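You operate a simulated robot arm through the tools that you are given. There is no shell and no other tool.

You run a simulated two-armed robot. Do the job below in one go: nothing can be reset, and whatever is moved stays where it is left.

Task
Box the wrapped coil from the stand and seal the carton with the label the job card names.
Fine: use the open carton; lift the film arm first; fold both flaps down; the label lies across the seam.

It is judged by the outcome, as a careful person would: the job done as asked, and still so three seconds after it is handed in. It fails if anything else is knocked over, pushed out of place, dropped, spilled or broken. Lids that push on must go on centred and level and be pressed home; caps that screw on are set level and turned clockwise until they are tight. Flat cloth is picked up by pressing the open fingertips on it (5 to 10 N) and closing them slowly along it; thin cloth reads only 2 to 8 mm in the jaws.

Robot
Two 7-joint arms with fingered hands on one trunk that stands fixed in place. Base frame: the origin is at the foot of the trunk, x ahead of it, y to its left, z up. Units: mm, degrees, N and s.
The left shoulder is at [50, 214, 869], the right one opposite. With the tool pointing down near the work surface each hand reaches from about 440 to 900 mm from the base axis, measured 20 degrees to its own side. Payload 3 kg a hand.
Tool frame (each hand has its own): the origin (TCP) lies between the finger pads and is the grasp point; the fingertips stand 26 mm ahead of it; z points along the fingers, y is the line along which they close. The gripper opens to 132 mm; its body begins 73 mm behind the TCP. The gripper is a hand of 3 fingers: y runs from the thumb to the fingers, the wrist lies at [0, 0, -229] in the tool frame, and closing takes about 1.5 s.
Orientation is that of the tool frame in the base frame, as [roll, pitch, yaw] about the fixed x, y, z axes, in that order (R = Rz(yaw) Ry(pitch) Rx(roll)). With the fingers straight down and closing along the base's y, the tool's x points along the base's -x, its y along +y and its z along -z.

Tools
- The arms move only by the tool drive_tool. It takes "left_increments", "right_increments" or both (then of equal length, played together; a hand with none holds still); each is a list of rows, each an object of numbers (a shift or turn left out is 0, a gripper value left out holds the last): "fingers": the opening in per cent of the stroke, from 0 (shut) to 100 (fully open); "dx", "dy", "dz": the shift along the tool's x, y, z in units of 40 mm (1.0 is 40 mm); "ax", "ay", "az": the turn, a rotation vector about the tool's x, y, z in units of 4 degrees (1.0 is 4 degrees). In form: [{"fingers": .., "dx": .., "dy": .., "dz": .., "ax": .., "ay": .., "az": ..}, ...]. A call has 1 to 20 rows; each row shifts and turns the commanded pose from where the row before left it, along the tool's axes as they then stand. A call with a number of a shift or a turn outside -1 to 1 is refused whole. Rows are played at 5 a second. More than 50 mm and 8.6 degrees between two rows, or a gripper value outside its range, and nothing of the call is played. Where a pose cannot be reached the arm comes as near as it can. A force on the tool above 90 N (or 10 N above the force at the start of the call, whichever is more), or a blocked arm, ends the call early, and 0.2 s more pass. Each finger travels about 72 mm/s and halts on what it meets, pressing with about 28 N; the grip force reading is that of the motor and also rises with nothing between the fingers. The clock runs only during rows and for 0.2 s after the last one: add rows that do not move to give the fingers time. It gives the time, the measured TCP pose, the force on the tool (base axes), the opening and the grip force at its end, in the units of the frame above (readings bear some noise), with the torque about the TCP (base axes, N m) and any sound that the robot's microphone picked up, and new pictures: "pictures" is both (left out), scene, wrist or none (wrist: the cameras of the hands that moved).
- Cameras (640 x 400 px; columns grow to the right, rows downward): "scene" is now at [23.2, -29.1, 1490.7]; the picture's right is [-0.35, -0.94, 0.00], its down [-0.70, 0.26, -0.66] and it looks along [0.62, -0.23, -0.75] (base axes); focal length 285 px, centre (320, 200). "left" rides on the left gripper at [-62, 3, -92] in its tool frame; the picture's right is [-0.05, -1.00, 0.00], its down [0.83, -0.04, -0.56] and it looks along [0.55, -0.03, 0.83] (tool axes); focal length 230 px, centre (320, 200). "right" rides on the right gripper at [62, 3, -92] in its tool frame; the picture's right is [-0.05, 1.00, 0.00], its down [-0.83, -0.04, -0.56] and it looks along [-0.55, -0.03, 0.83] (tool axes); focal length 230 px, centre (320, 200). There is no depth. A picture from a camera that has moved, and an enlarged one, comes with that camera's place and axes in the base frame and with its lens.
- preshape(shape, hand): the hand has 3 fingers and takes this shape, open, in about a second: jaw (thumb against the fingers, like two jaws); tri (thumb and two fingers); tip (a fingertip pinch); poke (one finger out to press); point (the index stretched); flat (the hand flat); cup (the hand cupped); fist (a fist). The gripper value then closes the fingers along that shape, each until it touches; the sizes above hold for jaw. It gives what a move gives, with no picture.
- pan_tilt(pan, tilt): turns the head with the scene camera to pan (to the left, within 86 degrees either way) and tilt (down, from -29 to 69), counted from straight ahead of the robot. It gives what a move gives, and a new picture of the scene camera.
- inspect(camera, box): a new picture of the part [left, top, right, bottom] of that camera's present view, enlarged. No time passes.
- sign_off(): hands the job in; it is judged then, once.

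Nothing tells you positions but the pictures and the camera data. Unless the task says otherwise, let go and move clear before handing in.

The tools are called after "Emit:" by a JSON object that holds its "op" and its "data". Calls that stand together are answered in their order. drive_tool: Moves the arms, as the interface text tells. Its arguments: {"type":"object","properties":{"left_increments":{"type":"array","items":{"type":"object","properties":{"fingers":{"type":"number"},"dx":{"type":"number"},"dy":{"type":"number"},"dz":{"type":"number"},"ax":{"type":"number"},"ay":{"type":"number"},"az":{"type":"number"}}}},"right_increments":{"type":"array","items":{"type":"object","properties":{"fingers":{"type":"number"},"dx":{"type":"number"},"dy":{"type":"number"},"dz":{"type":"number"},"ax":{"type":"number"},"ay":{"type":"number"},"az":{"type":"number"}}}},"pictures":{"type":"string","enum":["both","scene","wrist","none"]}},"required":[]} The other tools are called the same way: preshape (shape, hand) gives the hand a shape; pan_tilt (pan, tilt) turns the head that bears the scene camera; inspect (camera, box) takes an enlarged picture of a part of a camera's view; sign_off () hands the job in.

At the start:

```text
time: 0.0
left_position: [436.7, -7.5, 1207.2]
left_ee_rot: [-180.0, 0.0, 153.1]
left_wrist_force: [-0.1, -0.5, 0.3]
left_wrist_torque: [0.04, -0.04, -0.01]
left_width: 131.9
left_grip_force: 0.1
left_shape: jaw
right_position: [416.1, -472.5, 1190.0]
right_ee_rot: [180.0, 0.0, 153.1]
right_wrist_force: [-0.9, -0.4, 0.7]
right_wrist_torque: [0.01, -0.03, 0.03]
right_width: 132.3
right_grip_force: 0.0
right_shape: jaw
head pan, tilt (commanded): [-20.5, 48.5]
```

scene: 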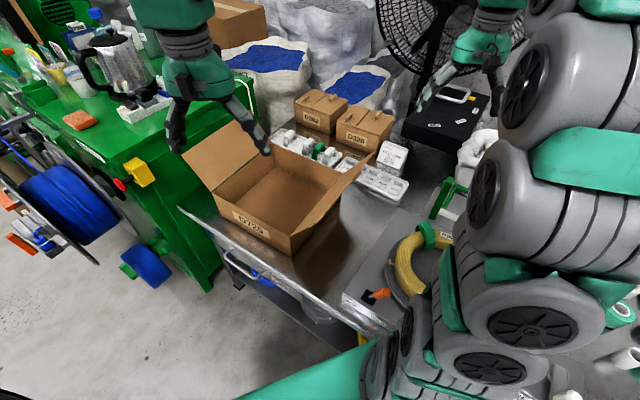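
right: 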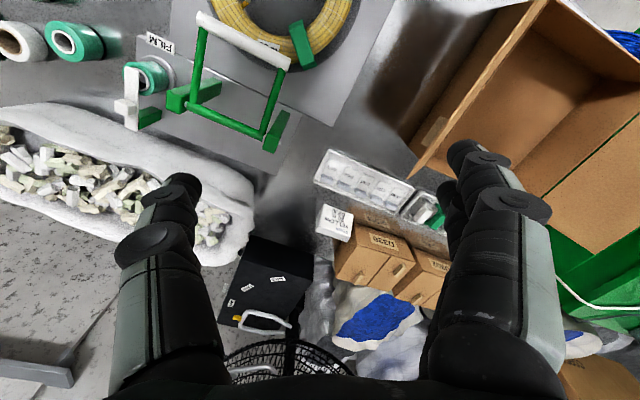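
left: 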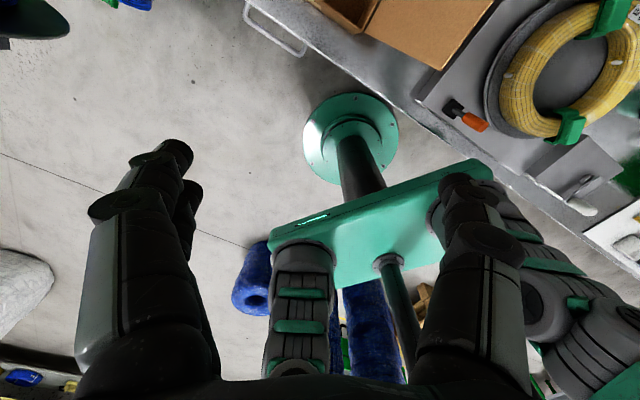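

I see an open carton marked "0725" or similar on a metal bench, a wrapped yellow coil on a stand with a green film arm, and some label trays near the small boxes. I'll look around more before moving anything.

Emit:
{"op": "inspect", "data": {"camera": "scene", "box": [180, 80, 480, 340]}}

Emit:
{"op": "inspect", "data": {"camera": "right", "box": [120, 0, 480, 225]}}

Emit:
{"op": "inspect", "data": {"camera": "left", "box": [380, 0, 640, 220]}}

```text
1.54 times, centred on (330, 210) of scene
camera zoom: at [23.2, -29.1, 1490.7], right [-0.35, -0.94, 0.0], down [-0.7, 0.26, -0.66], along [0.62, -0.23, -0.75], focal length 439 px, centre (305, 185)
```

zoom: 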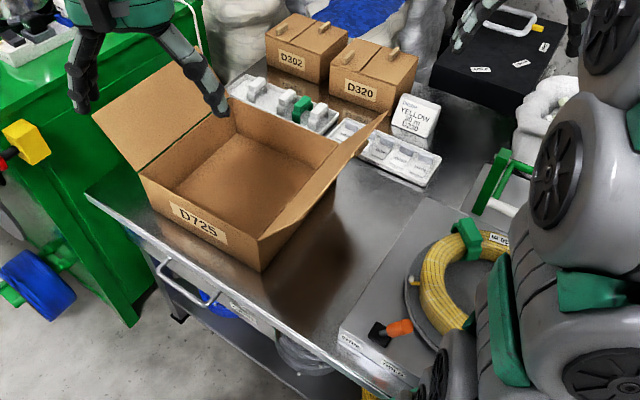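

```text
1.78 times, centred on (300, 112) of right
camera zoom: at [362.3, -442.5, 1282.7], right [0.5, 0.87, 0.0], down [0.72, -0.41, 0.56], along [0.48, -0.28, -0.83], focal length 409 px, centre (356, 356)
```

zoom: 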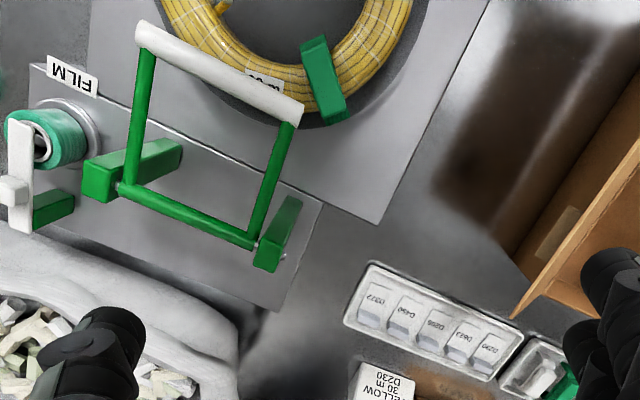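

```text
1.82 times, centred on (510, 110) of left
camera zoom: at [492.7, -32.5, 1300.5], right [-0.41, -0.91, 0.0], down [-0.76, 0.34, 0.56], along [-0.51, 0.23, -0.83], focal length 418 px, centre (-26, 364)
```

zoom: 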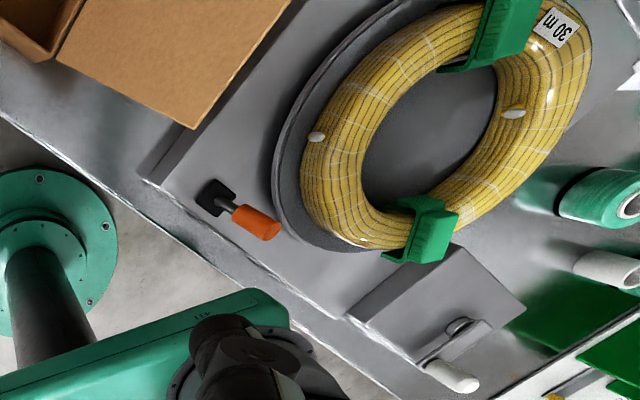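

The job card seems to read "YELLOW 30 m D230", and there is a tray of label blocks. I'll zoom in on those for an exact reading.

Emit:
{"op": "inspect", "data": {"camera": "right", "box": [310, 145, 450, 245]}}

Emit:
{"op": "inspect", "data": {"camera": "scene", "box": [270, 120, 430, 220]}}

Emit:
{"op": "pan_tilt", "data": {"pan": -45, "tilt": 50}}

```text
4.00 times, centred on (380, 195) of right
camera zoom: at [362.3, -442.5, 1282.7], right [0.5, 0.87, 0.0], down [0.72, -0.41, 0.56], along [0.48, -0.28, -0.83], focal length 920 px, centre (80, 220)
```

zoom: 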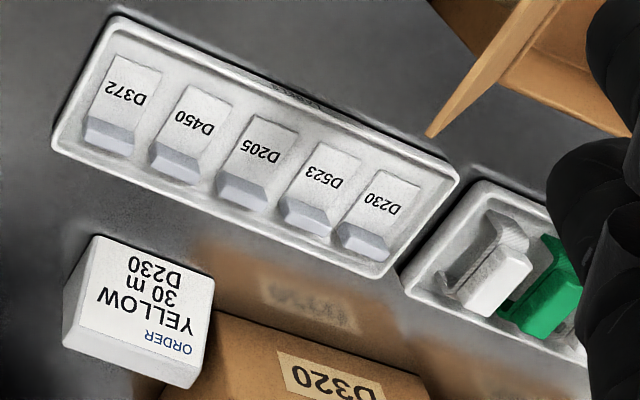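

```text
4.00 times, centred on (350, 170) of scene
camera zoom: at [23.2, -29.1, 1490.7], right [-0.35, -0.94, 0.0], down [-0.7, 0.26, -0.66], along [0.62, -0.23, -0.75], focal length 1141 px, centre (200, 320)
```

zoom: 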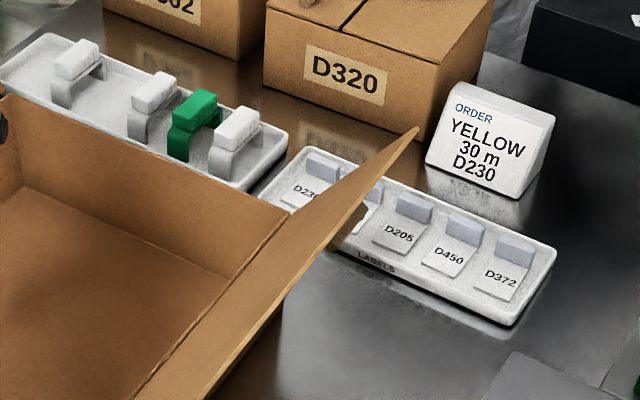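

```text
time: 0.9
left_position: [435.7, -6.0, 1207.7]
left_ee_rot: [180.0, 0.0, 153.0]
left_wrist_force: [0.2, -0.2, -1.1]
left_wrist_torque: [0.02, -0.01, 0.0]
left_width: 132.0
left_grip_force: 0.1
left_shape: jaw
right_position: [416.4, -474.2, 1190.1]
right_ee_rot: [-179.9, 0.0, 153.1]
right_wrist_force: [0.2, 0.6, -0.1]
right_wrist_torque: [-0.01, 0.01, -0.04]
right_width: 132.0
right_grip_force: 0.1
right_shape: jaw
head pan, tilt (commanded): [-45.0, 50.0]
camera scene: at [4.3, -56.0, 1488.6], right [-0.71, -0.71, 0.0], down [-0.54, 0.54, -0.64], along [0.45, -0.45, -0.77], focal length 285 px, centre (320, 200)
```

scene: 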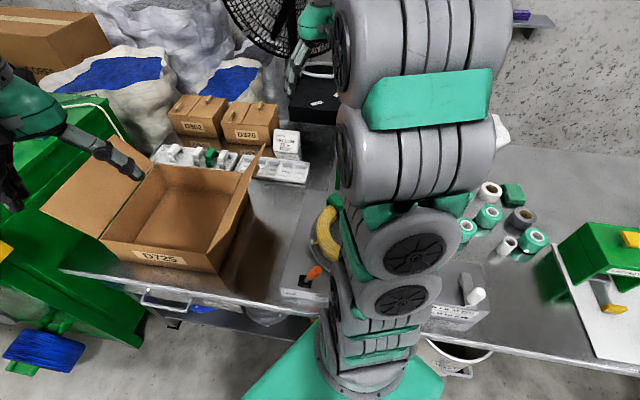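

The job card reads YELLOW 30 m D230, and the D230 label is the tray slot nearest the carton. The coil stand is near [260,-490,700]. I'll tilt the right hand so its camera looks down on the stand.

Emit:
{"op": "drive_tool", "data": {"right_increments": [{"ay": 1}, {"ay": 1}, {"ay": 1}, {"ay": 1}, {"ay": 1}, {"ay": 1}, {"ay": 1}, {"ay": 1}], "pictures": "both"}}

```text
time: 2.7
left_position: [435.9, -7.4, 1208.1]
left_ee_rot: [180.0, 0.0, 153.1]
left_wrist_force: [-1.3, -1.4, 0.0]
left_wrist_torque: [-0.01, 0.0, 0.05]
left_width: 131.7
left_grip_force: 0.1
left_shape: jaw
right_position: [414.2, -462.1, 1159.3]
right_ee_rot: [-179.9, -16.1, 153.1]
right_wrist_force: [0.3, -0.3, 0.4]
right_wrist_torque: [0.03, -0.01, 0.01]
right_width: 131.8
right_grip_force: 0.2
right_shape: jaw
right hand out of reach, approached as far as the arm can: row 4, 5, 6, 7, 8
head pan, tilt (commanded): [-45.0, 50.0]
camera scene: at [4.2, -56.1, 1488.6], right [-0.71, -0.71, 0.0], down [-0.54, 0.54, -0.64], along [0.45, -0.45, -0.77], focal length 285 px, centre (320, 200)
camera right: at [385.2, -444.3, 1265.1], right [0.5, 0.87, -0.01], down [0.83, -0.47, 0.3], along [0.26, -0.16, -0.95], focal length 230 px, centre (320, 200)
```

scene: 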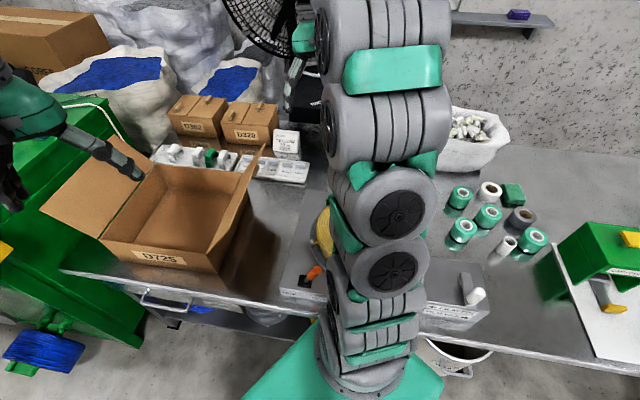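
right: 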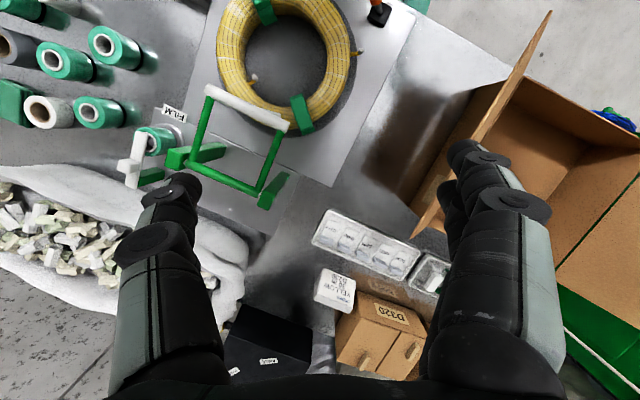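

The right camera now sees the whole stand: coil with two green clips, film arm with white bar lying over the coil's edge. I'll zoom in.

Emit:
{"op": "inspect", "data": {"camera": "right", "box": [120, 0, 420, 220]}}

Emit:
{"op": "inspect", "data": {"camera": "right", "box": [200, 0, 380, 115]}}

Emit:
{"op": "inspect", "data": {"camera": "right", "box": [120, 80, 320, 220]}}

```text
1.82 times, centred on (270, 110) of right
camera zoom: at [385.2, -444.3, 1265.1], right [0.5, 0.87, -0.01], down [0.83, -0.47, 0.3], along [0.26, -0.16, -0.95], focal length 418 px, centre (411, 364)
```

zoom: 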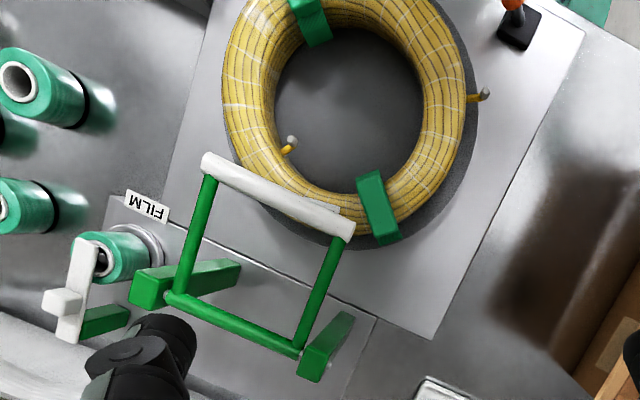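

```text
3.48 times, centred on (290, 58) of right
camera zoom: at [385.2, -444.3, 1265.1], right [0.5, 0.87, -0.01], down [0.83, -0.47, 0.3], along [0.26, -0.16, -0.95], focal length 800 px, centre (424, 696)
```

zoom: 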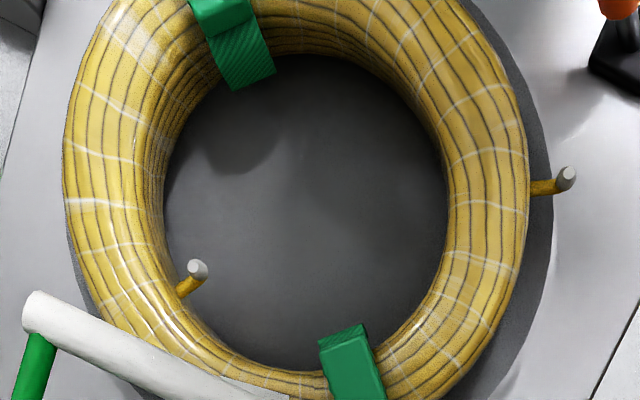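

```text
2.86 times, centred on (220, 150) of right
camera zoom: at [385.2, -444.3, 1265.1], right [0.5, 0.87, -0.01], down [0.83, -0.47, 0.3], along [0.26, -0.16, -0.95], focal length 657 px, centre (606, 343)
```

zoom: 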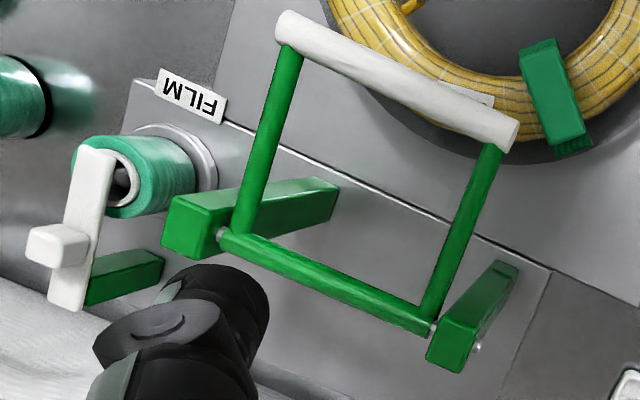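

The film arm's white bar rests on the coil's edge, hinged on two posts near [370,-665,810]. The coil is centred near [262,-450], with its top at about 825. I'll move the left hand aside and look at the carton properly.

Emit:
{"op": "drive_tool", "data": {"left_increments": [{"dx": 0.45, "dy": 0.89}, {"dx": 0.45, "dy": 0.89}, {"dx": 0.45, "dy": 0.89}, {"dx": 0.45, "dy": 0.89}, {"dx": 0.45, "dy": 0.89}, {"dx": 0.45, "dy": 0.89}], "pictures": "wrist"}}

Emit:
{"op": "pan_tilt", "data": {"pan": -15, "tilt": 48}}

```text
time: 4.1
left_position: [436.6, 232.3, 1206.8]
left_ee_rot: [179.9, 0.0, 153.1]
left_wrist_force: [0.2, -0.8, 1.0]
left_wrist_torque: [0.01, 0.01, 0.0]
left_width: 131.8
left_grip_force: 0.0
left_shape: jaw
right_position: [414.0, -462.9, 1159.7]
right_ee_rot: [180.0, -15.9, 153.1]
right_wrist_force: [-0.2, -0.9, 0.1]
right_wrist_torque: [0.02, -0.02, 0.0]
right_width: 131.9
right_grip_force: 0.0
right_shape: jaw
head pan, tilt (commanded): [-45.0, 50.0]
camera left: at [493.7, 207.0, 1300.1], right [-0.41, -0.91, 0.0], down [-0.76, 0.34, 0.56], along [-0.51, 0.23, -0.83], focal length 230 px, centre (320, 200)
```

left: 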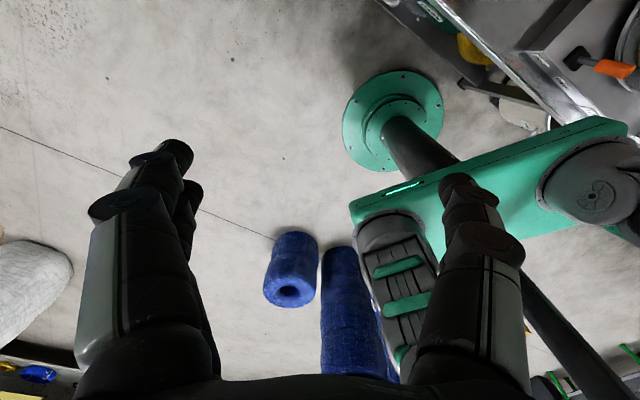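

```text
time: 5.0
left_position: [437.4, 231.8, 1208.3]
left_ee_rot: [-180.0, 0.0, 153.2]
left_wrist_force: [0.9, 0.2, 0.0]
left_wrist_torque: [-0.02, -0.03, 0.03]
left_width: 131.9
left_grip_force: 0.0
left_shape: jaw
right_position: [413.6, -462.8, 1159.5]
right_ee_rot: [180.0, -16.0, 153.2]
right_wrist_force: [-0.3, 0.3, 0.0]
right_wrist_torque: [-0.04, -0.01, -0.01]
right_width: 131.7
right_grip_force: 0.0
right_shape: jaw
head pan, tilt (commanded): [-15.0, 48.0]
camera scene: at [25.9, -22.1, 1491.3], right [-0.26, -0.97, 0.0], down [-0.72, 0.19, -0.67], along [0.65, -0.17, -0.74], focal length 285 px, centre (320, 200)
```

scene: 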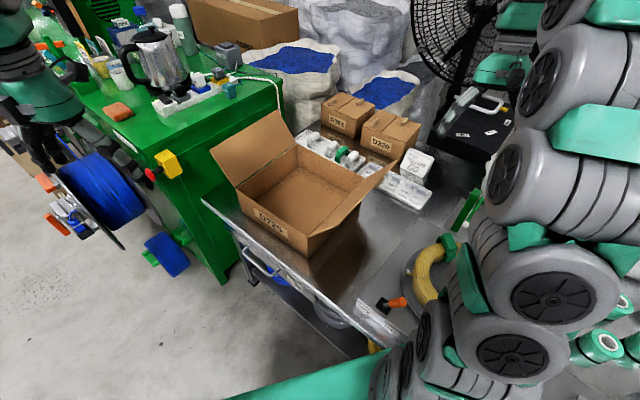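

Emit:
{"op": "inspect", "data": {"camera": "scene", "box": [190, 90, 450, 290]}}

Emit:
{"op": "inspect", "data": {"camera": "scene", "box": [280, 80, 440, 210]}}

```text
2.00 times, centred on (320, 190) of scene
camera zoom: at [25.9, -22.1, 1491.3], right [-0.26, -0.97, 0.0], down [-0.72, 0.19, -0.67], along [0.65, -0.17, -0.74], focal length 570 px, centre (320, 220)
```

zoom: 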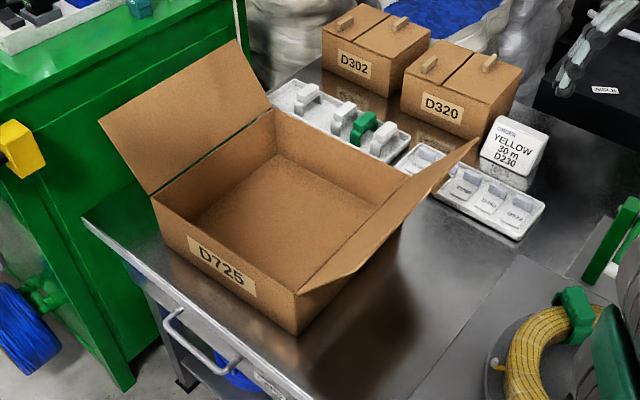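

```text
3.08 times, centred on (360, 145) of scene
camera zoom: at [25.9, -22.1, 1491.3], right [-0.26, -0.97, 0.0], down [-0.72, 0.19, -0.67], along [0.65, -0.17, -0.74], focal length 877 px, centre (197, 369)
```

zoom: 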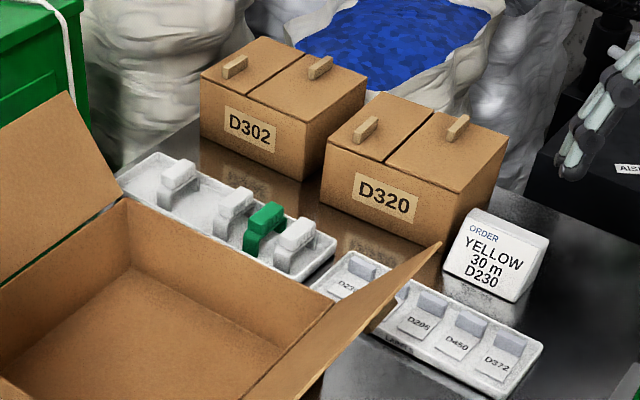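

The carton is about 320 × 305 × 115 mm, centred near [724,-140], and its rim is near z 791. The flaps hinge on the sides toward the left hand and toward the stand. I'll level the right hand again and turn it toward the film arm.

Emit:
{"op": "drive_tool", "data": {"right_increments": [{"ay": -1}, {"ay": -1}, {"ay": -1}, {"ay": -1}], "pictures": "none"}}

```text
time: 6.0
left_position: [437.5, 232.2, 1207.7]
left_ee_rot: [180.0, 0.0, 153.2]
left_wrist_force: [-0.7, 1.4, 0.6]
left_wrist_torque: [-0.01, 0.01, -0.03]
left_width: 131.8
left_grip_force: 0.1
left_shape: jaw
right_position: [415.5, -463.1, 1158.1]
right_ee_rot: [-179.9, 0.0, 153.1]
right_wrist_force: [-0.8, 0.0, 0.7]
right_wrist_torque: [-0.02, -0.04, -0.01]
right_width: 131.9
right_grip_force: 0.0
right_shape: jaw
head pan, tilt (commanded): [-15.0, 48.0]
```

Emit:
{"op": "drive_tool", "data": {"right_increments": [{"az": 1}, {"az": 1}, {"az": 1}, {"az": 1}, {"az": 1}, {"az": 1}, {"az": 1}, {"dx": 0.56, "dy": -0.33, "dz": 0.86}, {"dx": 0.56, "dy": -0.33, "dz": 0.86}, {"dx": 0.56, "dy": -0.33, "dz": 0.86}, {"dx": 0.56, "dy": -0.33, "dz": 0.86}], "pictures": "both"}}

```text
time: 8.4
left_position: [438.3, 233.0, 1207.0]
left_ee_rot: [-180.0, 0.0, 153.1]
left_wrist_force: [-0.1, 0.3, 0.1]
left_wrist_torque: [0.01, -0.01, 0.01]
left_width: 132.1
left_grip_force: 0.1
left_shape: jaw
right_position: [317.8, -421.3, 1021.9]
right_ee_rot: [179.9, 0.1, 125.1]
right_wrist_force: [0.2, -0.1, -0.2]
right_wrist_torque: [0.02, -0.02, 0.01]
right_width: 131.8
right_grip_force: 0.0
right_shape: jaw
head pan, tilt (commanded): [-15.0, 48.0]
camera scene: at [25.9, -22.0, 1491.3], right [-0.26, -0.97, 0.0], down [-0.72, 0.19, -0.67], along [0.65, -0.17, -0.74], focal length 285 px, centre (320, 200)
camera right: at [285.0, -368.8, 1114.9], right [0.85, 0.53, 0.0], down [0.44, -0.7, 0.56], along [0.3, -0.47, -0.83], focal length 230 px, centre (320, 200)
```

scene: 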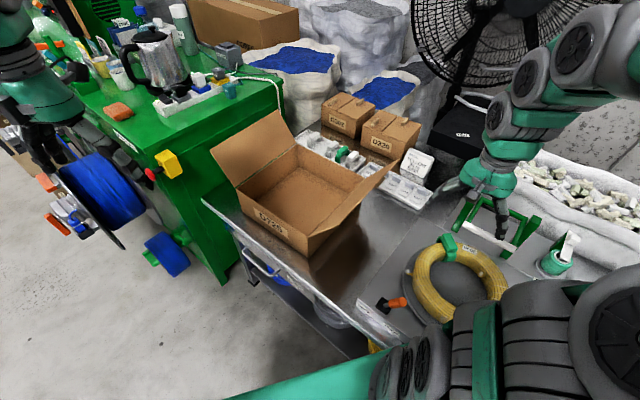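
right: 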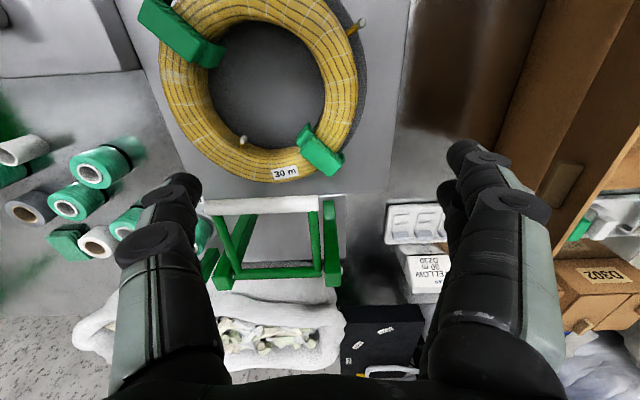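

Emit:
{"op": "inspect", "data": {"camera": "right", "box": [130, 0, 450, 220]}}

Emit:
{"op": "inspect", "data": {"camera": "right", "box": [190, 150, 370, 300]}}

Emit:
{"op": "inspect", "data": {"camera": "scene", "box": [370, 170, 610, 340]}}

```text
1.82 times, centred on (290, 110) of right
camera zoom: at [285.0, -368.8, 1114.9], right [0.85, 0.53, 0.0], down [0.44, -0.7, 0.56], along [0.3, -0.47, -0.83], focal length 418 px, centre (374, 364)
```

zoom: 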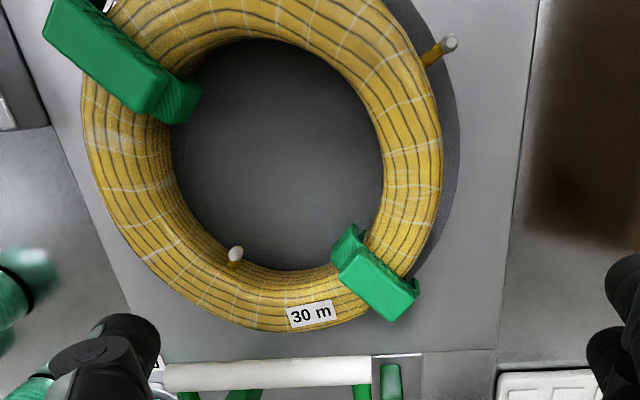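

```text
2.67 times, centred on (280, 225) of right
camera zoom: at [285.0, -368.8, 1114.9], right [0.85, 0.53, 0.0], down [0.44, -0.7, 0.56], along [0.3, -0.47, -0.83], focal length 614 px, centre (427, 133)
```

zoom: 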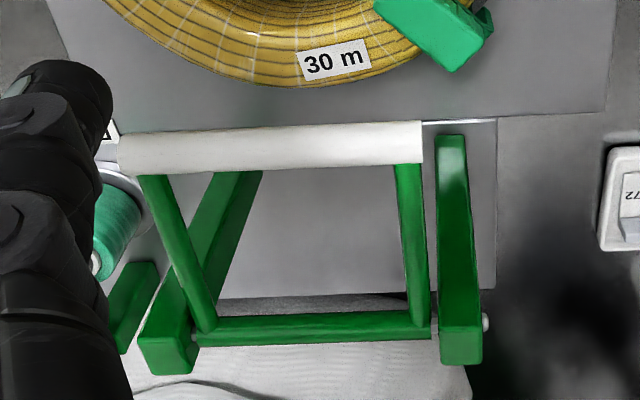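

```text
2.35 times, centred on (490, 255) of scene
camera zoom: at [25.9, -22.0, 1491.3], right [-0.26, -0.97, 0.0], down [-0.72, 0.19, -0.67], along [0.65, -0.17, -0.74], focal length 671 px, centre (-80, 71)
```

zoom: 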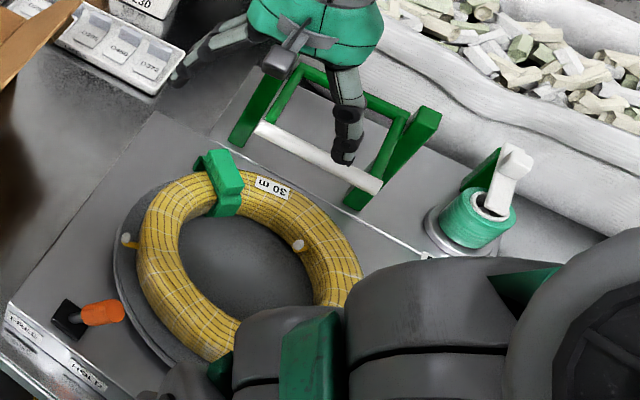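

From triangulating several views, the film arm lies level at about z 910. Its bar is centred near [307,-522,911] and its hinge near [366,-618,908], so it overhangs the coil's edge. I'll turn the right hand to close across the bar, then grip it and swing it up.

Emit:
{"op": "drive_tool", "data": {"right_increments": [{"az": 1}, {"az": 1}, {"az": 1}, {"az": 1}, {"az": 1}, {"az": 1}, {"az": 1}, {"az": 1}, {"az": 1}, {"az": 1}, {"az": 1}, {"az": 1}, {"az": 1}, {"az": 1}, {"az": 1}, {"az": 1}, {"az": 1}, {"az": 1}, {"az": 1}, {"az": 1}], "pictures": "both"}}

```text
time: 12.6
left_position: [436.9, 232.0, 1207.5]
left_ee_rot: [180.0, 0.0, 153.1]
left_wrist_force: [-0.3, -0.1, 0.2]
left_wrist_torque: [-0.01, 0.0, -0.02]
left_width: 131.8
left_grip_force: 0.0
left_shape: jaw
right_position: [319.7, -420.7, 1021.8]
right_ee_rot: [-179.9, 0.0, 45.0]
right_wrist_force: [-1.0, 0.4, -0.8]
right_wrist_torque: [0.01, 0.01, 0.01]
right_width: 132.0
right_grip_force: 0.0
right_shape: jaw
head pan, tilt (commanded): [-15.0, 48.0]
camera scene: at [25.9, -22.0, 1491.3], right [-0.26, -0.97, 0.0], down [-0.72, 0.19, -0.67], along [0.65, -0.17, -0.74], focal length 285 px, centre (320, 200)
camera right: at [365.1, -378.8, 1114.4], right [0.67, -0.74, 0.0], down [-0.62, -0.56, 0.55], along [-0.41, -0.37, -0.83], focal length 230 px, centre (320, 200)
```

scene: 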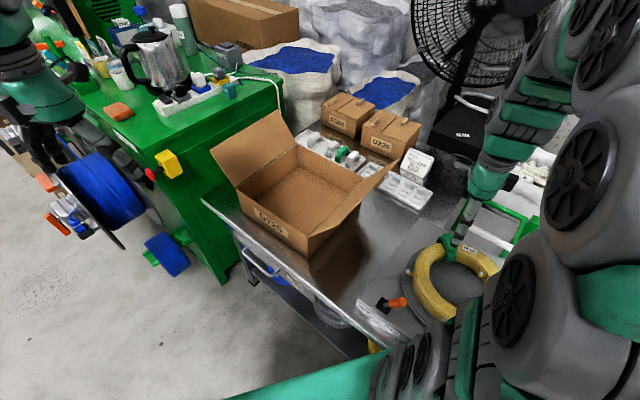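
right: 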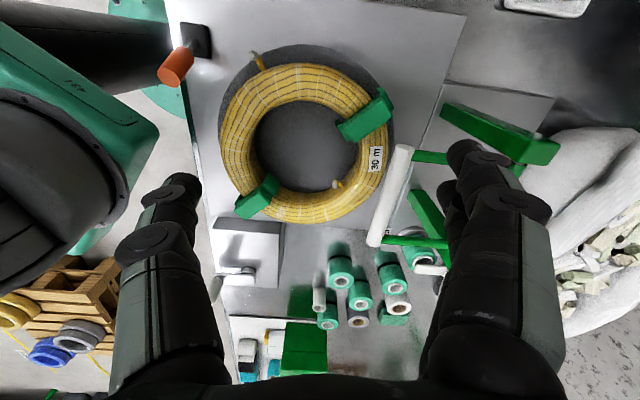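

Emit:
{"op": "inspect", "data": {"camera": "right", "box": [200, 30, 460, 260]}}

Emit:
{"op": "inspect", "data": {"camera": "scene", "box": [370, 190, 570, 330]}}

```text
1.74 times, centred on (330, 145) of right
camera zoom: at [365.1, -378.8, 1114.4], right [0.67, -0.74, 0.0], down [-0.62, -0.56, 0.55], along [-0.41, -0.37, -0.83], focal length 400 px, centre (303, 296)
```

zoom: 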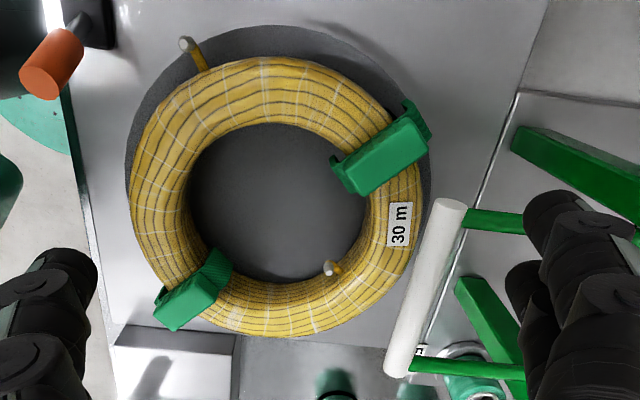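

```text
2.86 times, centred on (470, 260) of scene
camera zoom: at [25.9, -22.0, 1491.3], right [-0.26, -0.97, 0.0], down [-0.72, 0.19, -0.67], along [0.65, -0.17, -0.74], focal length 815 px, centre (-109, 29)
```

zoom: 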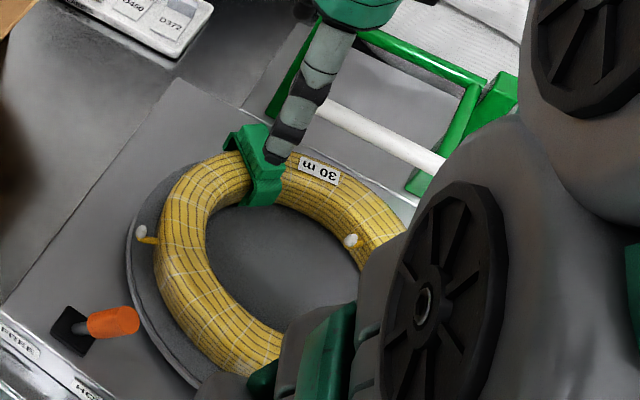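

The coil is centred near [262,-441], about 240 mm outside and 150 mm inside diameter, top near z 825. I'll align the right hand with the bar (yaw ≈34.5°) and move over its middle at [308,-530].

Emit:
{"op": "drive_tool", "data": {"right_increments": [{"az": 0.9}, {"az": 0.9}, {"az": 0.82}, {"dx": -0.59, "dy": 0.694}, {"dx": -0.59, "dy": 0.694}, {"dx": -0.59, "dy": 0.694}, {"dz": 0.9}], "pictures": "both"}}

```text
time: 14.2
left_position: [437.0, 232.8, 1207.0]
left_ee_rot: [-179.9, -0.1, 153.2]
left_wrist_force: [0.0, 0.6, -0.4]
left_wrist_torque: [-0.01, -0.03, 0.04]
left_width: 131.7
left_grip_force: 0.1
left_shape: jaw
right_position: [308.0, -528.8, 985.0]
right_ee_rot: [-180.0, 0.0, 34.6]
right_wrist_force: [0.0, -0.3, 0.9]
right_wrist_torque: [0.0, 0.02, -0.01]
right_width: 132.2
right_grip_force: 0.1
right_shape: jaw
head pan, tilt (commanded): [-15.0, 48.0]
camera scene: at [25.9, -22.1, 1491.3], right [-0.26, -0.97, 0.0], down [-0.72, 0.19, -0.67], along [0.65, -0.17, -0.74], focal length 285 px, centre (320, 200)
camera right: at [361.1, -495.5, 1078.0], right [0.52, -0.85, 0.0], down [-0.71, -0.44, 0.56], along [-0.47, -0.29, -0.83], focal length 230 px, centre (320, 200)
```

scene: 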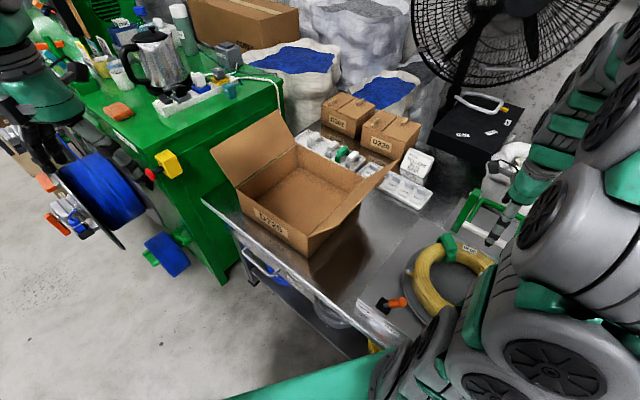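
right: 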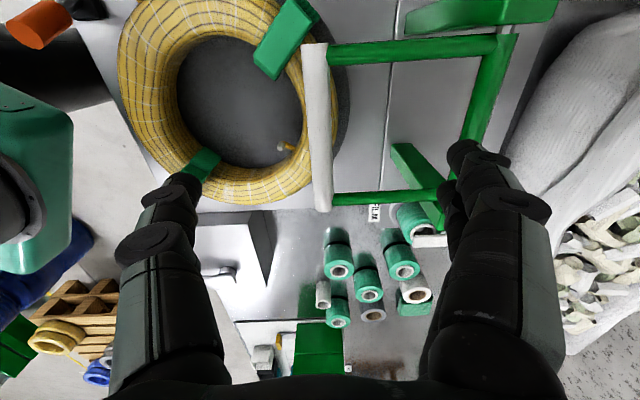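

The hand is centred over the bar. I'll go down 80 mm and close on it.

Emit:
{"op": "drive_tool", "data": {"right_increments": [{"dz": 0.7}, {"dz": 0.7}, {"dz": 0.6}, {"fingers": 50}, {"fingers": 50}, {"fingers": 30}, {"fingers": 30}, {"fingers": 30}], "pictures": "both"}}

```text
time: 16.0
left_position: [437.9, 231.8, 1208.4]
left_ee_rot: [-180.0, 0.0, 153.1]
left_wrist_force: [-1.1, 0.2, -0.1]
left_wrist_torque: [0.02, 0.02, 0.01]
left_width: 131.6
left_grip_force: 0.1
left_shape: jaw
right_position: [308.7, -528.4, 905.9]
right_ee_rot: [-180.0, 0.0, 34.6]
right_wrist_force: [-0.9, -0.6, 0.5]
right_wrist_torque: [0.0, -0.02, -0.03]
right_width: 39.9
right_grip_force: 0.0
right_shape: jaw
head pan, tilt (commanded): [-15.0, 48.0]
camera scene: at [25.9, -22.0, 1491.3], right [-0.26, -0.97, 0.0], down [-0.72, 0.19, -0.67], along [0.65, -0.17, -0.74], focal length 285 px, centre (320, 200)
camera right: at [360.6, -496.5, 999.4], right [0.52, -0.85, 0.0], down [-0.71, -0.44, 0.56], along [-0.47, -0.29, -0.83], focal length 230 px, centre (320, 200)
```

scene: 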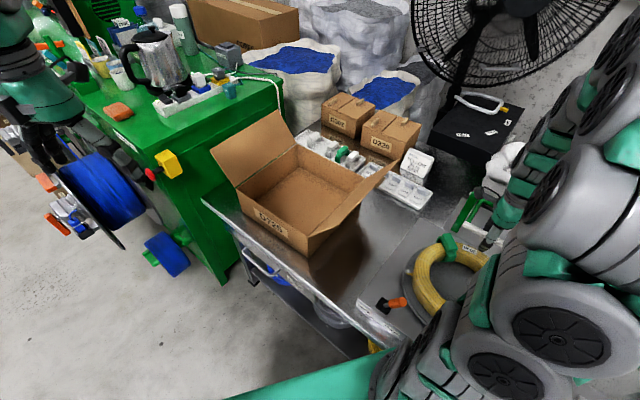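
right: 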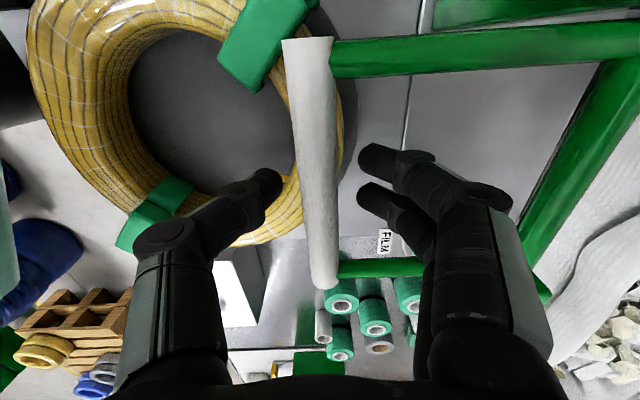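

Emit:
{"op": "drive_tool", "data": {"right_increments": [{"fingers": 20}, {"fingers": 10}, {"fingers": 5}, {"fingers": 5}, {"fingers": 5}], "pictures": "wrist"}}

```text
time: 17.2
left_position: [438.0, 232.1, 1206.3]
left_ee_rot: [180.0, 0.1, 153.1]
left_wrist_force: [0.0, 0.4, 0.2]
left_wrist_torque: [0.01, -0.03, 0.0]
left_width: 131.7
left_grip_force: 0.1
left_shape: jaw
right_position: [308.8, -529.7, 907.1]
right_ee_rot: [180.0, 0.0, 34.6]
right_wrist_force: [0.3, -0.3, -0.1]
right_wrist_torque: [0.02, 0.02, -0.01]
right_width: 6.8
right_grip_force: 0.1
right_shape: jaw
head pan, tilt (commanded): [-15.0, 48.0]
camera right: at [360.6, -496.5, 999.4], right [0.52, -0.85, 0.0], down [-0.71, -0.44, 0.56], along [-0.47, -0.29, -0.83], focal length 230 px, centre (320, 200)
```

right: 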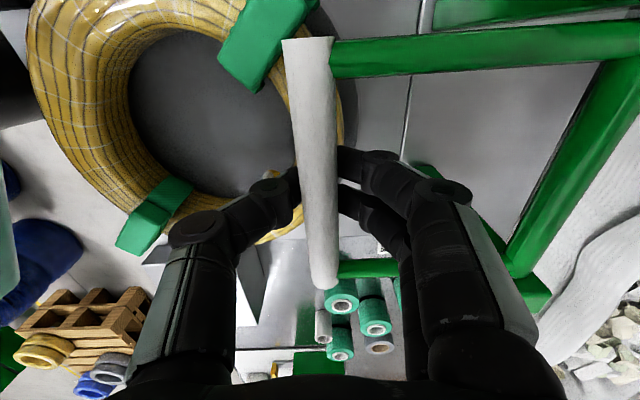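

The fingers closed just beneath the bar, so it is caged between the fingers and the palm (bar centre at about z 914). That works for lifting, so I'll raise it along its arc and check the forces on the way.

Emit:
{"op": "drive_tool", "data": {"right_increments": [{"dz": -0.2}, {"dy": 0.042, "dz": -0.4774}, {"dy": 0.124, "dz": -0.4631}, {"dy": 0.2027, "dz": -0.4345}, {"dy": 0.275, "dz": -0.3927}], "pictures": "both"}}

```text
time: 18.4
left_position: [437.4, 231.9, 1208.3]
left_ee_rot: [-180.0, 0.0, 153.1]
left_wrist_force: [-0.4, 0.2, 0.3]
left_wrist_torque: [-0.02, 0.01, 0.03]
left_width: 131.8
left_grip_force: 0.1
left_shape: jaw
right_position: [322.6, -550.2, 984.7]
right_ee_rot: [180.0, 0.1, 34.6]
right_wrist_force: [-0.1, -0.2, -0.9]
right_wrist_torque: [0.04, 0.02, 0.02]
right_width: 7.0
right_grip_force: 0.0
right_shape: jaw
head pan, tilt (commanded): [-15.0, 48.0]
camera scene: at [25.9, -22.0, 1491.3], right [-0.26, -0.97, 0.0], down [-0.72, 0.19, -0.67], along [0.65, -0.17, -0.74], focal length 285 px, centre (320, 200)
camera right: at [374.5, -517.0, 1077.1], right [0.52, -0.85, 0.0], down [-0.71, -0.44, 0.55], along [-0.47, -0.29, -0.83], focal length 230 px, centre (320, 200)
```

scene: 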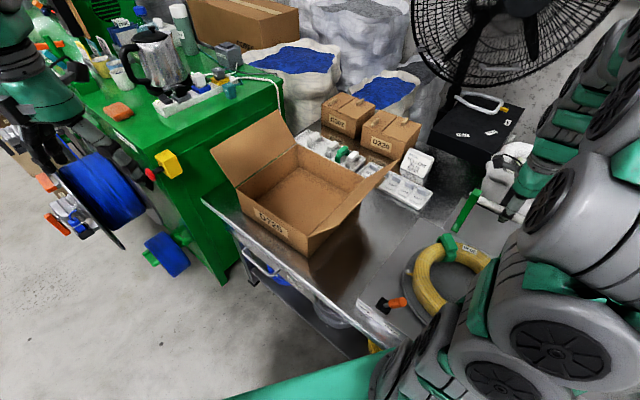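
right: 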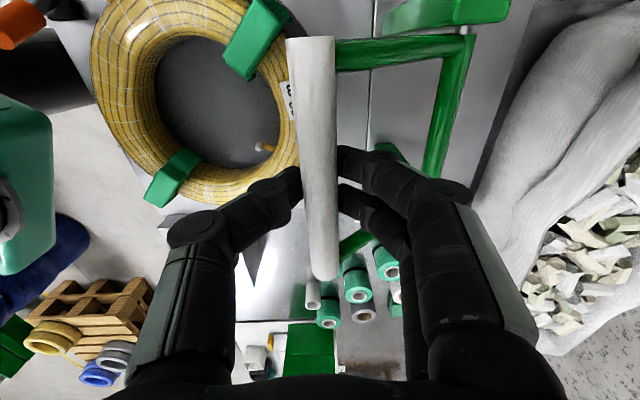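

The bar is rising with the hand and there is almost no load. I'll continue along the arc to just past vertical.

Emit:
{"op": "drive_tool", "data": {"right_increments": [{"dy": 0.3388, "dz": -0.3388}, {"dy": 0.3927, "dz": -0.275}, {"dy": 0.4345, "dz": -0.2027}, {"dy": 0.4631, "dz": -0.124}, {"dy": 0.4774, "dz": -0.0418}, {}], "pictures": "both"}}

```text
time: 19.8
left_position: [437.1, 231.8, 1207.5]
left_ee_rot: [-180.0, 0.0, 153.0]
left_wrist_force: [-0.5, -0.4, -0.1]
left_wrist_torque: [0.03, 0.01, -0.02]
left_width: 132.1
left_grip_force: 0.1
left_shape: jaw
right_position: [369.0, -620.0, 1025.0]
right_ee_rot: [180.0, 0.0, 34.6]
right_wrist_force: [-0.5, -0.2, 0.1]
right_wrist_torque: [-0.01, 0.03, 0.01]
right_width: 6.4
right_grip_force: 0.0
right_shape: jaw
head pan, tilt (commanded): [-15.0, 48.0]
camera scene: at [25.9, -22.0, 1491.3], right [-0.26, -0.97, 0.0], down [-0.72, 0.19, -0.67], along [0.65, -0.17, -0.74], focal length 285 px, centre (320, 200)
camera right: at [421.7, -587.3, 1117.9], right [0.52, -0.85, 0.0], down [-0.71, -0.44, 0.56], along [-0.47, -0.29, -0.83], focal length 230 px, centre (320, 200)
```

scene: 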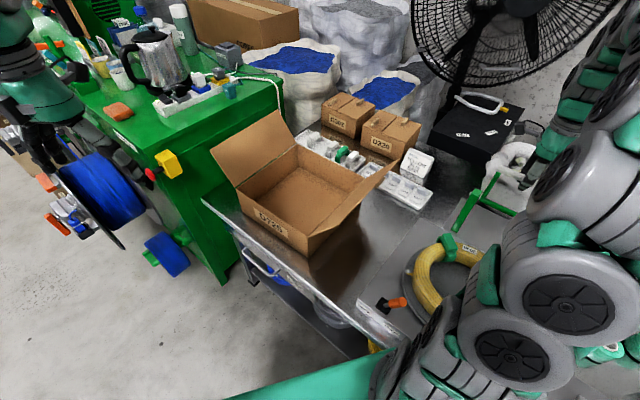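
right: 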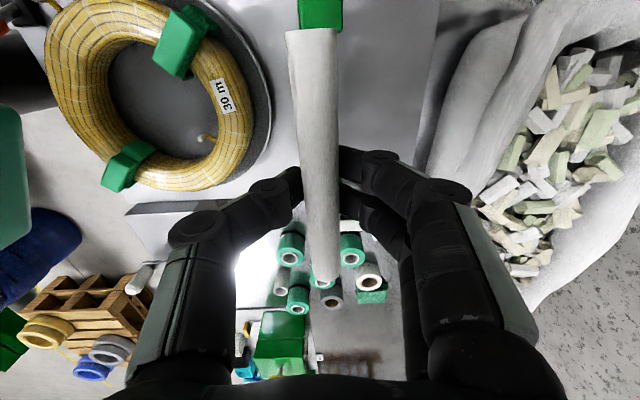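

The arm is now upright. I'll push it about 12° past vertical, watching for a stop.

Emit:
{"op": "drive_tool", "data": {"right_increments": [{"dy": 0.2387, "dz": 0.0105}, {"dy": 0.2387, "dz": 0.0313}, {"dy": 0.18, "dz": 0.04}, {}], "pictures": "both"}}

```text
time: 20.8
left_position: [437.6, 231.7, 1207.3]
left_ee_rot: [-179.9, -0.1, 153.1]
left_wrist_force: [0.8, -1.0, -0.3]
left_wrist_torque: [-0.01, -0.02, -0.01]
left_width: 132.3
left_grip_force: 0.0
left_shape: jaw
right_position: [384.0, -640.1, 1021.0]
right_ee_rot: [-180.0, 0.0, 34.6]
right_wrist_force: [0.4, 0.0, -0.4]
right_wrist_torque: [0.01, 0.0, 0.0]
right_width: 6.7
right_grip_force: 0.0
right_shape: jaw
head pan, tilt (commanded): [-15.0, 48.0]
camera scene: at [25.9, -22.0, 1491.3], right [-0.26, -0.97, 0.0], down [-0.72, 0.19, -0.67], along [0.65, -0.17, -0.74], focal length 285 px, centre (320, 200)
camera right: at [437.4, -608.6, 1113.3], right [0.52, -0.85, 0.0], down [-0.71, -0.44, 0.56], along [-0.47, -0.29, -0.83], focal length 230 px, centre (320, 200)
```

scene: 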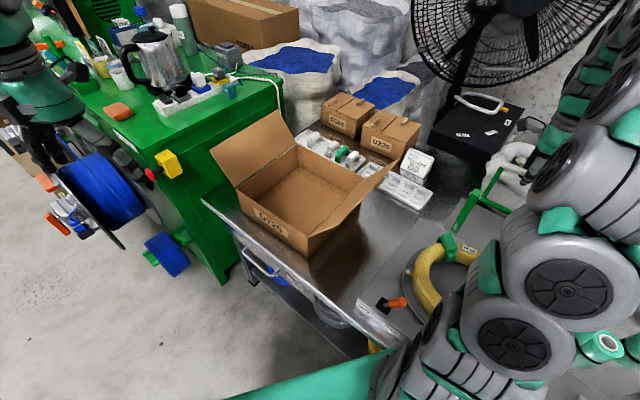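
right: 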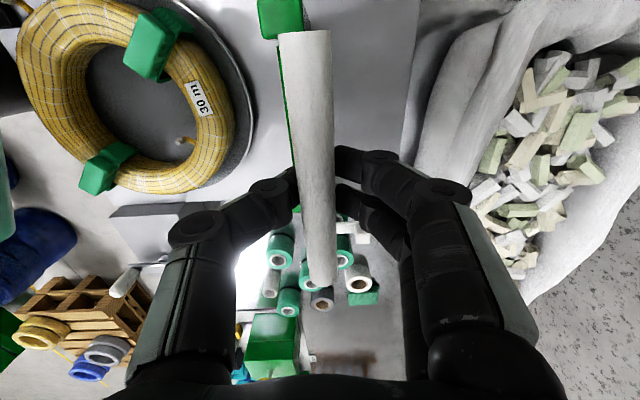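

Emit:
{"op": "drive_tool", "data": {"right_increments": [{"fingers": 15}, {"fingers": 30}, {"fingers": 45}, {"fingers": 45}, {"fingers": 45}, {"fingers": 45}], "pictures": "wrist"}}

```text
time: 22.2
left_position: [437.1, 231.1, 1207.4]
left_ee_rot: [179.9, 0.0, 153.1]
left_wrist_force: [0.6, 0.4, 0.6]
left_wrist_torque: [-0.01, -0.01, -0.05]
left_width: 131.9
left_grip_force: 0.0
left_shape: jaw
right_position: [385.5, -641.9, 1021.2]
right_ee_rot: [180.0, 0.1, 34.6]
right_wrist_force: [-0.6, -0.1, -0.4]
right_wrist_torque: [-0.01, -0.01, -0.01]
right_width: 59.0
right_grip_force: 0.2
right_shape: jaw
head pan, tilt (commanded): [-15.0, 48.0]
camera right: at [437.4, -608.5, 1113.1], right [0.52, -0.85, 0.0], down [-0.71, -0.44, 0.56], along [-0.47, -0.29, -0.83], focal length 230 px, centre (320, 200)
```

right: 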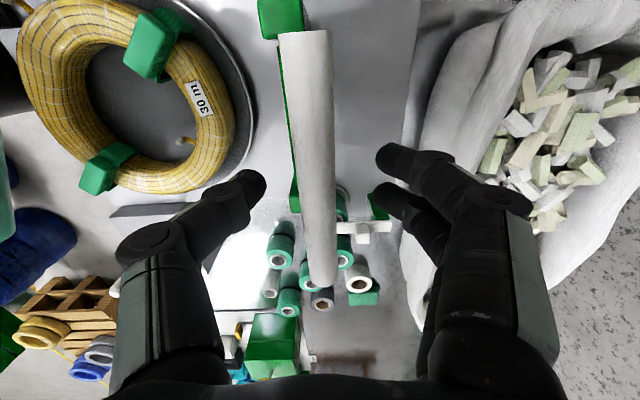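

The film arm stays up by itself. I'll open wider, withdraw straight up, and check it from the scene camera.

Emit:
{"op": "drive_tool", "data": {"right_increments": [{"fingers": 75}, {"fingers": 75}, {"dz": -0.8}, {"dz": -0.9}, {"dz": -0.9}], "pictures": "both"}}

```text
time: 23.4
left_position: [437.5, 232.4, 1208.4]
left_ee_rot: [180.0, 0.0, 153.2]
left_wrist_force: [-0.1, -0.2, 0.7]
left_wrist_torque: [0.01, 0.01, 0.0]
left_width: 132.0
left_grip_force: 0.0
left_shape: jaw
right_position: [383.6, -641.6, 1125.5]
right_ee_rot: [-179.8, 0.0, 34.6]
right_wrist_force: [0.6, 0.2, -0.2]
right_wrist_torque: [-0.02, 0.01, -0.02]
right_width: 98.9
right_grip_force: 0.1
right_shape: jaw
head pan, tilt (commanded): [-15.0, 48.0]
camera scene: at [25.9, -22.0, 1491.3], right [-0.26, -0.97, 0.0], down [-0.72, 0.19, -0.67], along [0.65, -0.17, -0.74], focal length 285 px, centre (320, 200)
camera right: at [436.7, -608.6, 1217.4], right [0.52, -0.85, 0.0], down [-0.71, -0.44, 0.55], along [-0.47, -0.29, -0.83], focal length 230 px, centre (320, 200)
```

scene: 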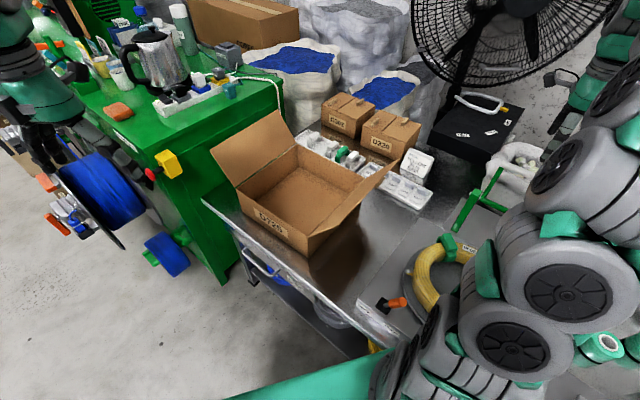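
right: 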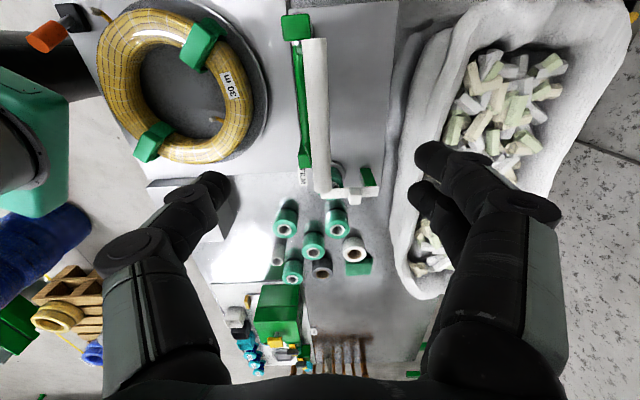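

The film arm stands up by itself, leaning back a little. Next is the coil: I plan to grip its ring at about [320,-520], between a clip and the inner cable end. First I'll back away from the bar and turn the hand toward yaw ≈216°, so that at the carton it ends on the near-flap side.

Emit:
{"op": "drive_tool", "data": {"right_increments": [{"dx": 0.1, "dy": -0.855, "dz": 0.1}, {"dx": 0.1, "dy": -0.855, "dz": 0.1}, {"dx": 0.1, "dy": -0.855, "dz": 0.1}, {"dx": 0.1, "dy": -0.855, "dz": 0.1}, {"az": -1, "fingers": 100}, {"az": -1}, {"az": -1}, {"az": -1}, {"az": -1}, {"az": -1}, {"az": -1}, {"az": -1}, {"az": -1}, {"az": -1}, {"az": -1}, {"az": -1}, {"az": -1}, {"az": -1}, {"az": -1}, {"az": -1}], "pictures": "wrist"}}

Emit:
{"op": "drive_tool", "data": {"right_increments": [{"az": -1}, {"az": -1}, {"az": -1}, {"az": -1}, {"az": -1}, {"az": -1}, {"az": -1}, {"az": -1}, {"az": -1}, {"az": -1}, {"az": -1}, {"az": -1}, {"az": -1}, {"az": -1}, {"az": -1}, {"az": -1}, {"az": -1}, {"az": -1}, {"az": -1}, {"az": -1}], "pictures": "both"}}

```text
time: 27.6
left_position: [436.8, 231.9, 1206.6]
left_ee_rot: [179.9, 0.0, 153.1]
left_wrist_force: [-0.3, -0.1, 0.0]
left_wrist_torque: [0.02, 0.01, 0.01]
left_width: 131.6
left_grip_force: 0.1
left_shape: jaw
right_position: [320.2, -520.1, 1109.2]
right_ee_rot: [180.0, 0.0, 98.6]
right_wrist_force: [0.9, -0.3, -0.7]
right_wrist_torque: [-0.02, -0.02, 0.02]
right_width: 131.8
right_grip_force: 0.1
right_shape: jaw
head pan, tilt (commanded): [-15.0, 48.0]
camera right: at [314.6, -458.1, 1201.8], right [1.0, 0.1, 0.0], down [0.08, -0.83, 0.56], along [0.05, -0.55, -0.83], focal length 230 px, centre (320, 200)
```

right: 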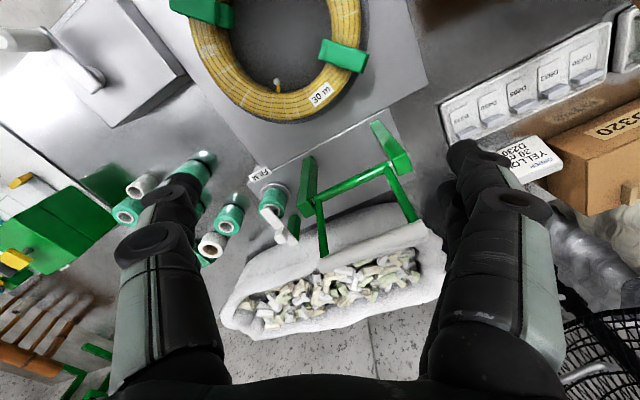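

```text
time: 31.8
left_position: [437.9, 232.6, 1206.6]
left_ee_rot: [-180.0, 0.1, 153.1]
left_wrist_force: [-0.5, -0.1, -0.1]
left_wrist_torque: [0.02, 0.05, -0.02]
left_width: 132.0
left_grip_force: 0.1
left_shape: jaw
right_position: [321.2, -519.8, 1108.7]
right_ee_rot: [-179.9, 0.0, 178.8]
right_wrist_force: [0.3, 0.2, -0.7]
right_wrist_torque: [0.04, -0.01, 0.02]
right_width: 131.7
right_grip_force: 0.0
right_shape: jaw
head pan, tilt (commanded): [-15.0, 48.0]
camera scene: at [25.9, -22.0, 1491.3], right [-0.26, -0.97, 0.0], down [-0.72, 0.19, -0.67], along [0.65, -0.17, -0.74], focal length 285 px, centre (320, 200)
camera right: at [259.4, -514.6, 1201.6], right [0.08, 1.0, 0.0], down [0.83, -0.06, 0.56], along [0.55, -0.04, -0.83], focal length 230 px, centre (320, 200)
```

scene: 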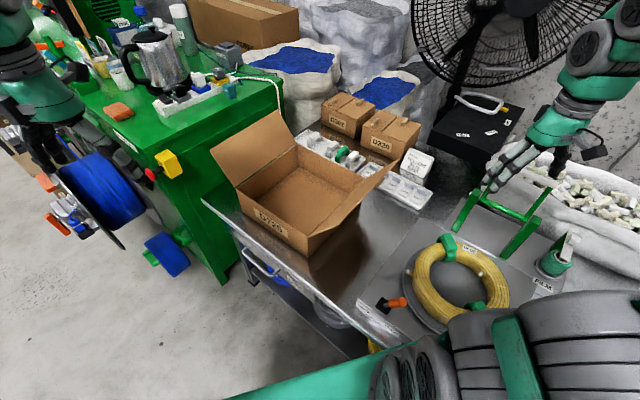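
right: 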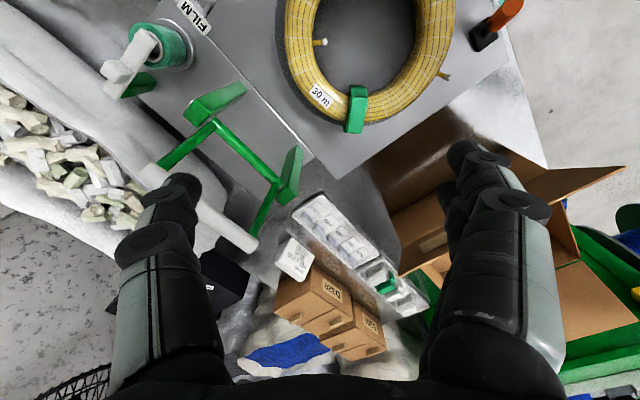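

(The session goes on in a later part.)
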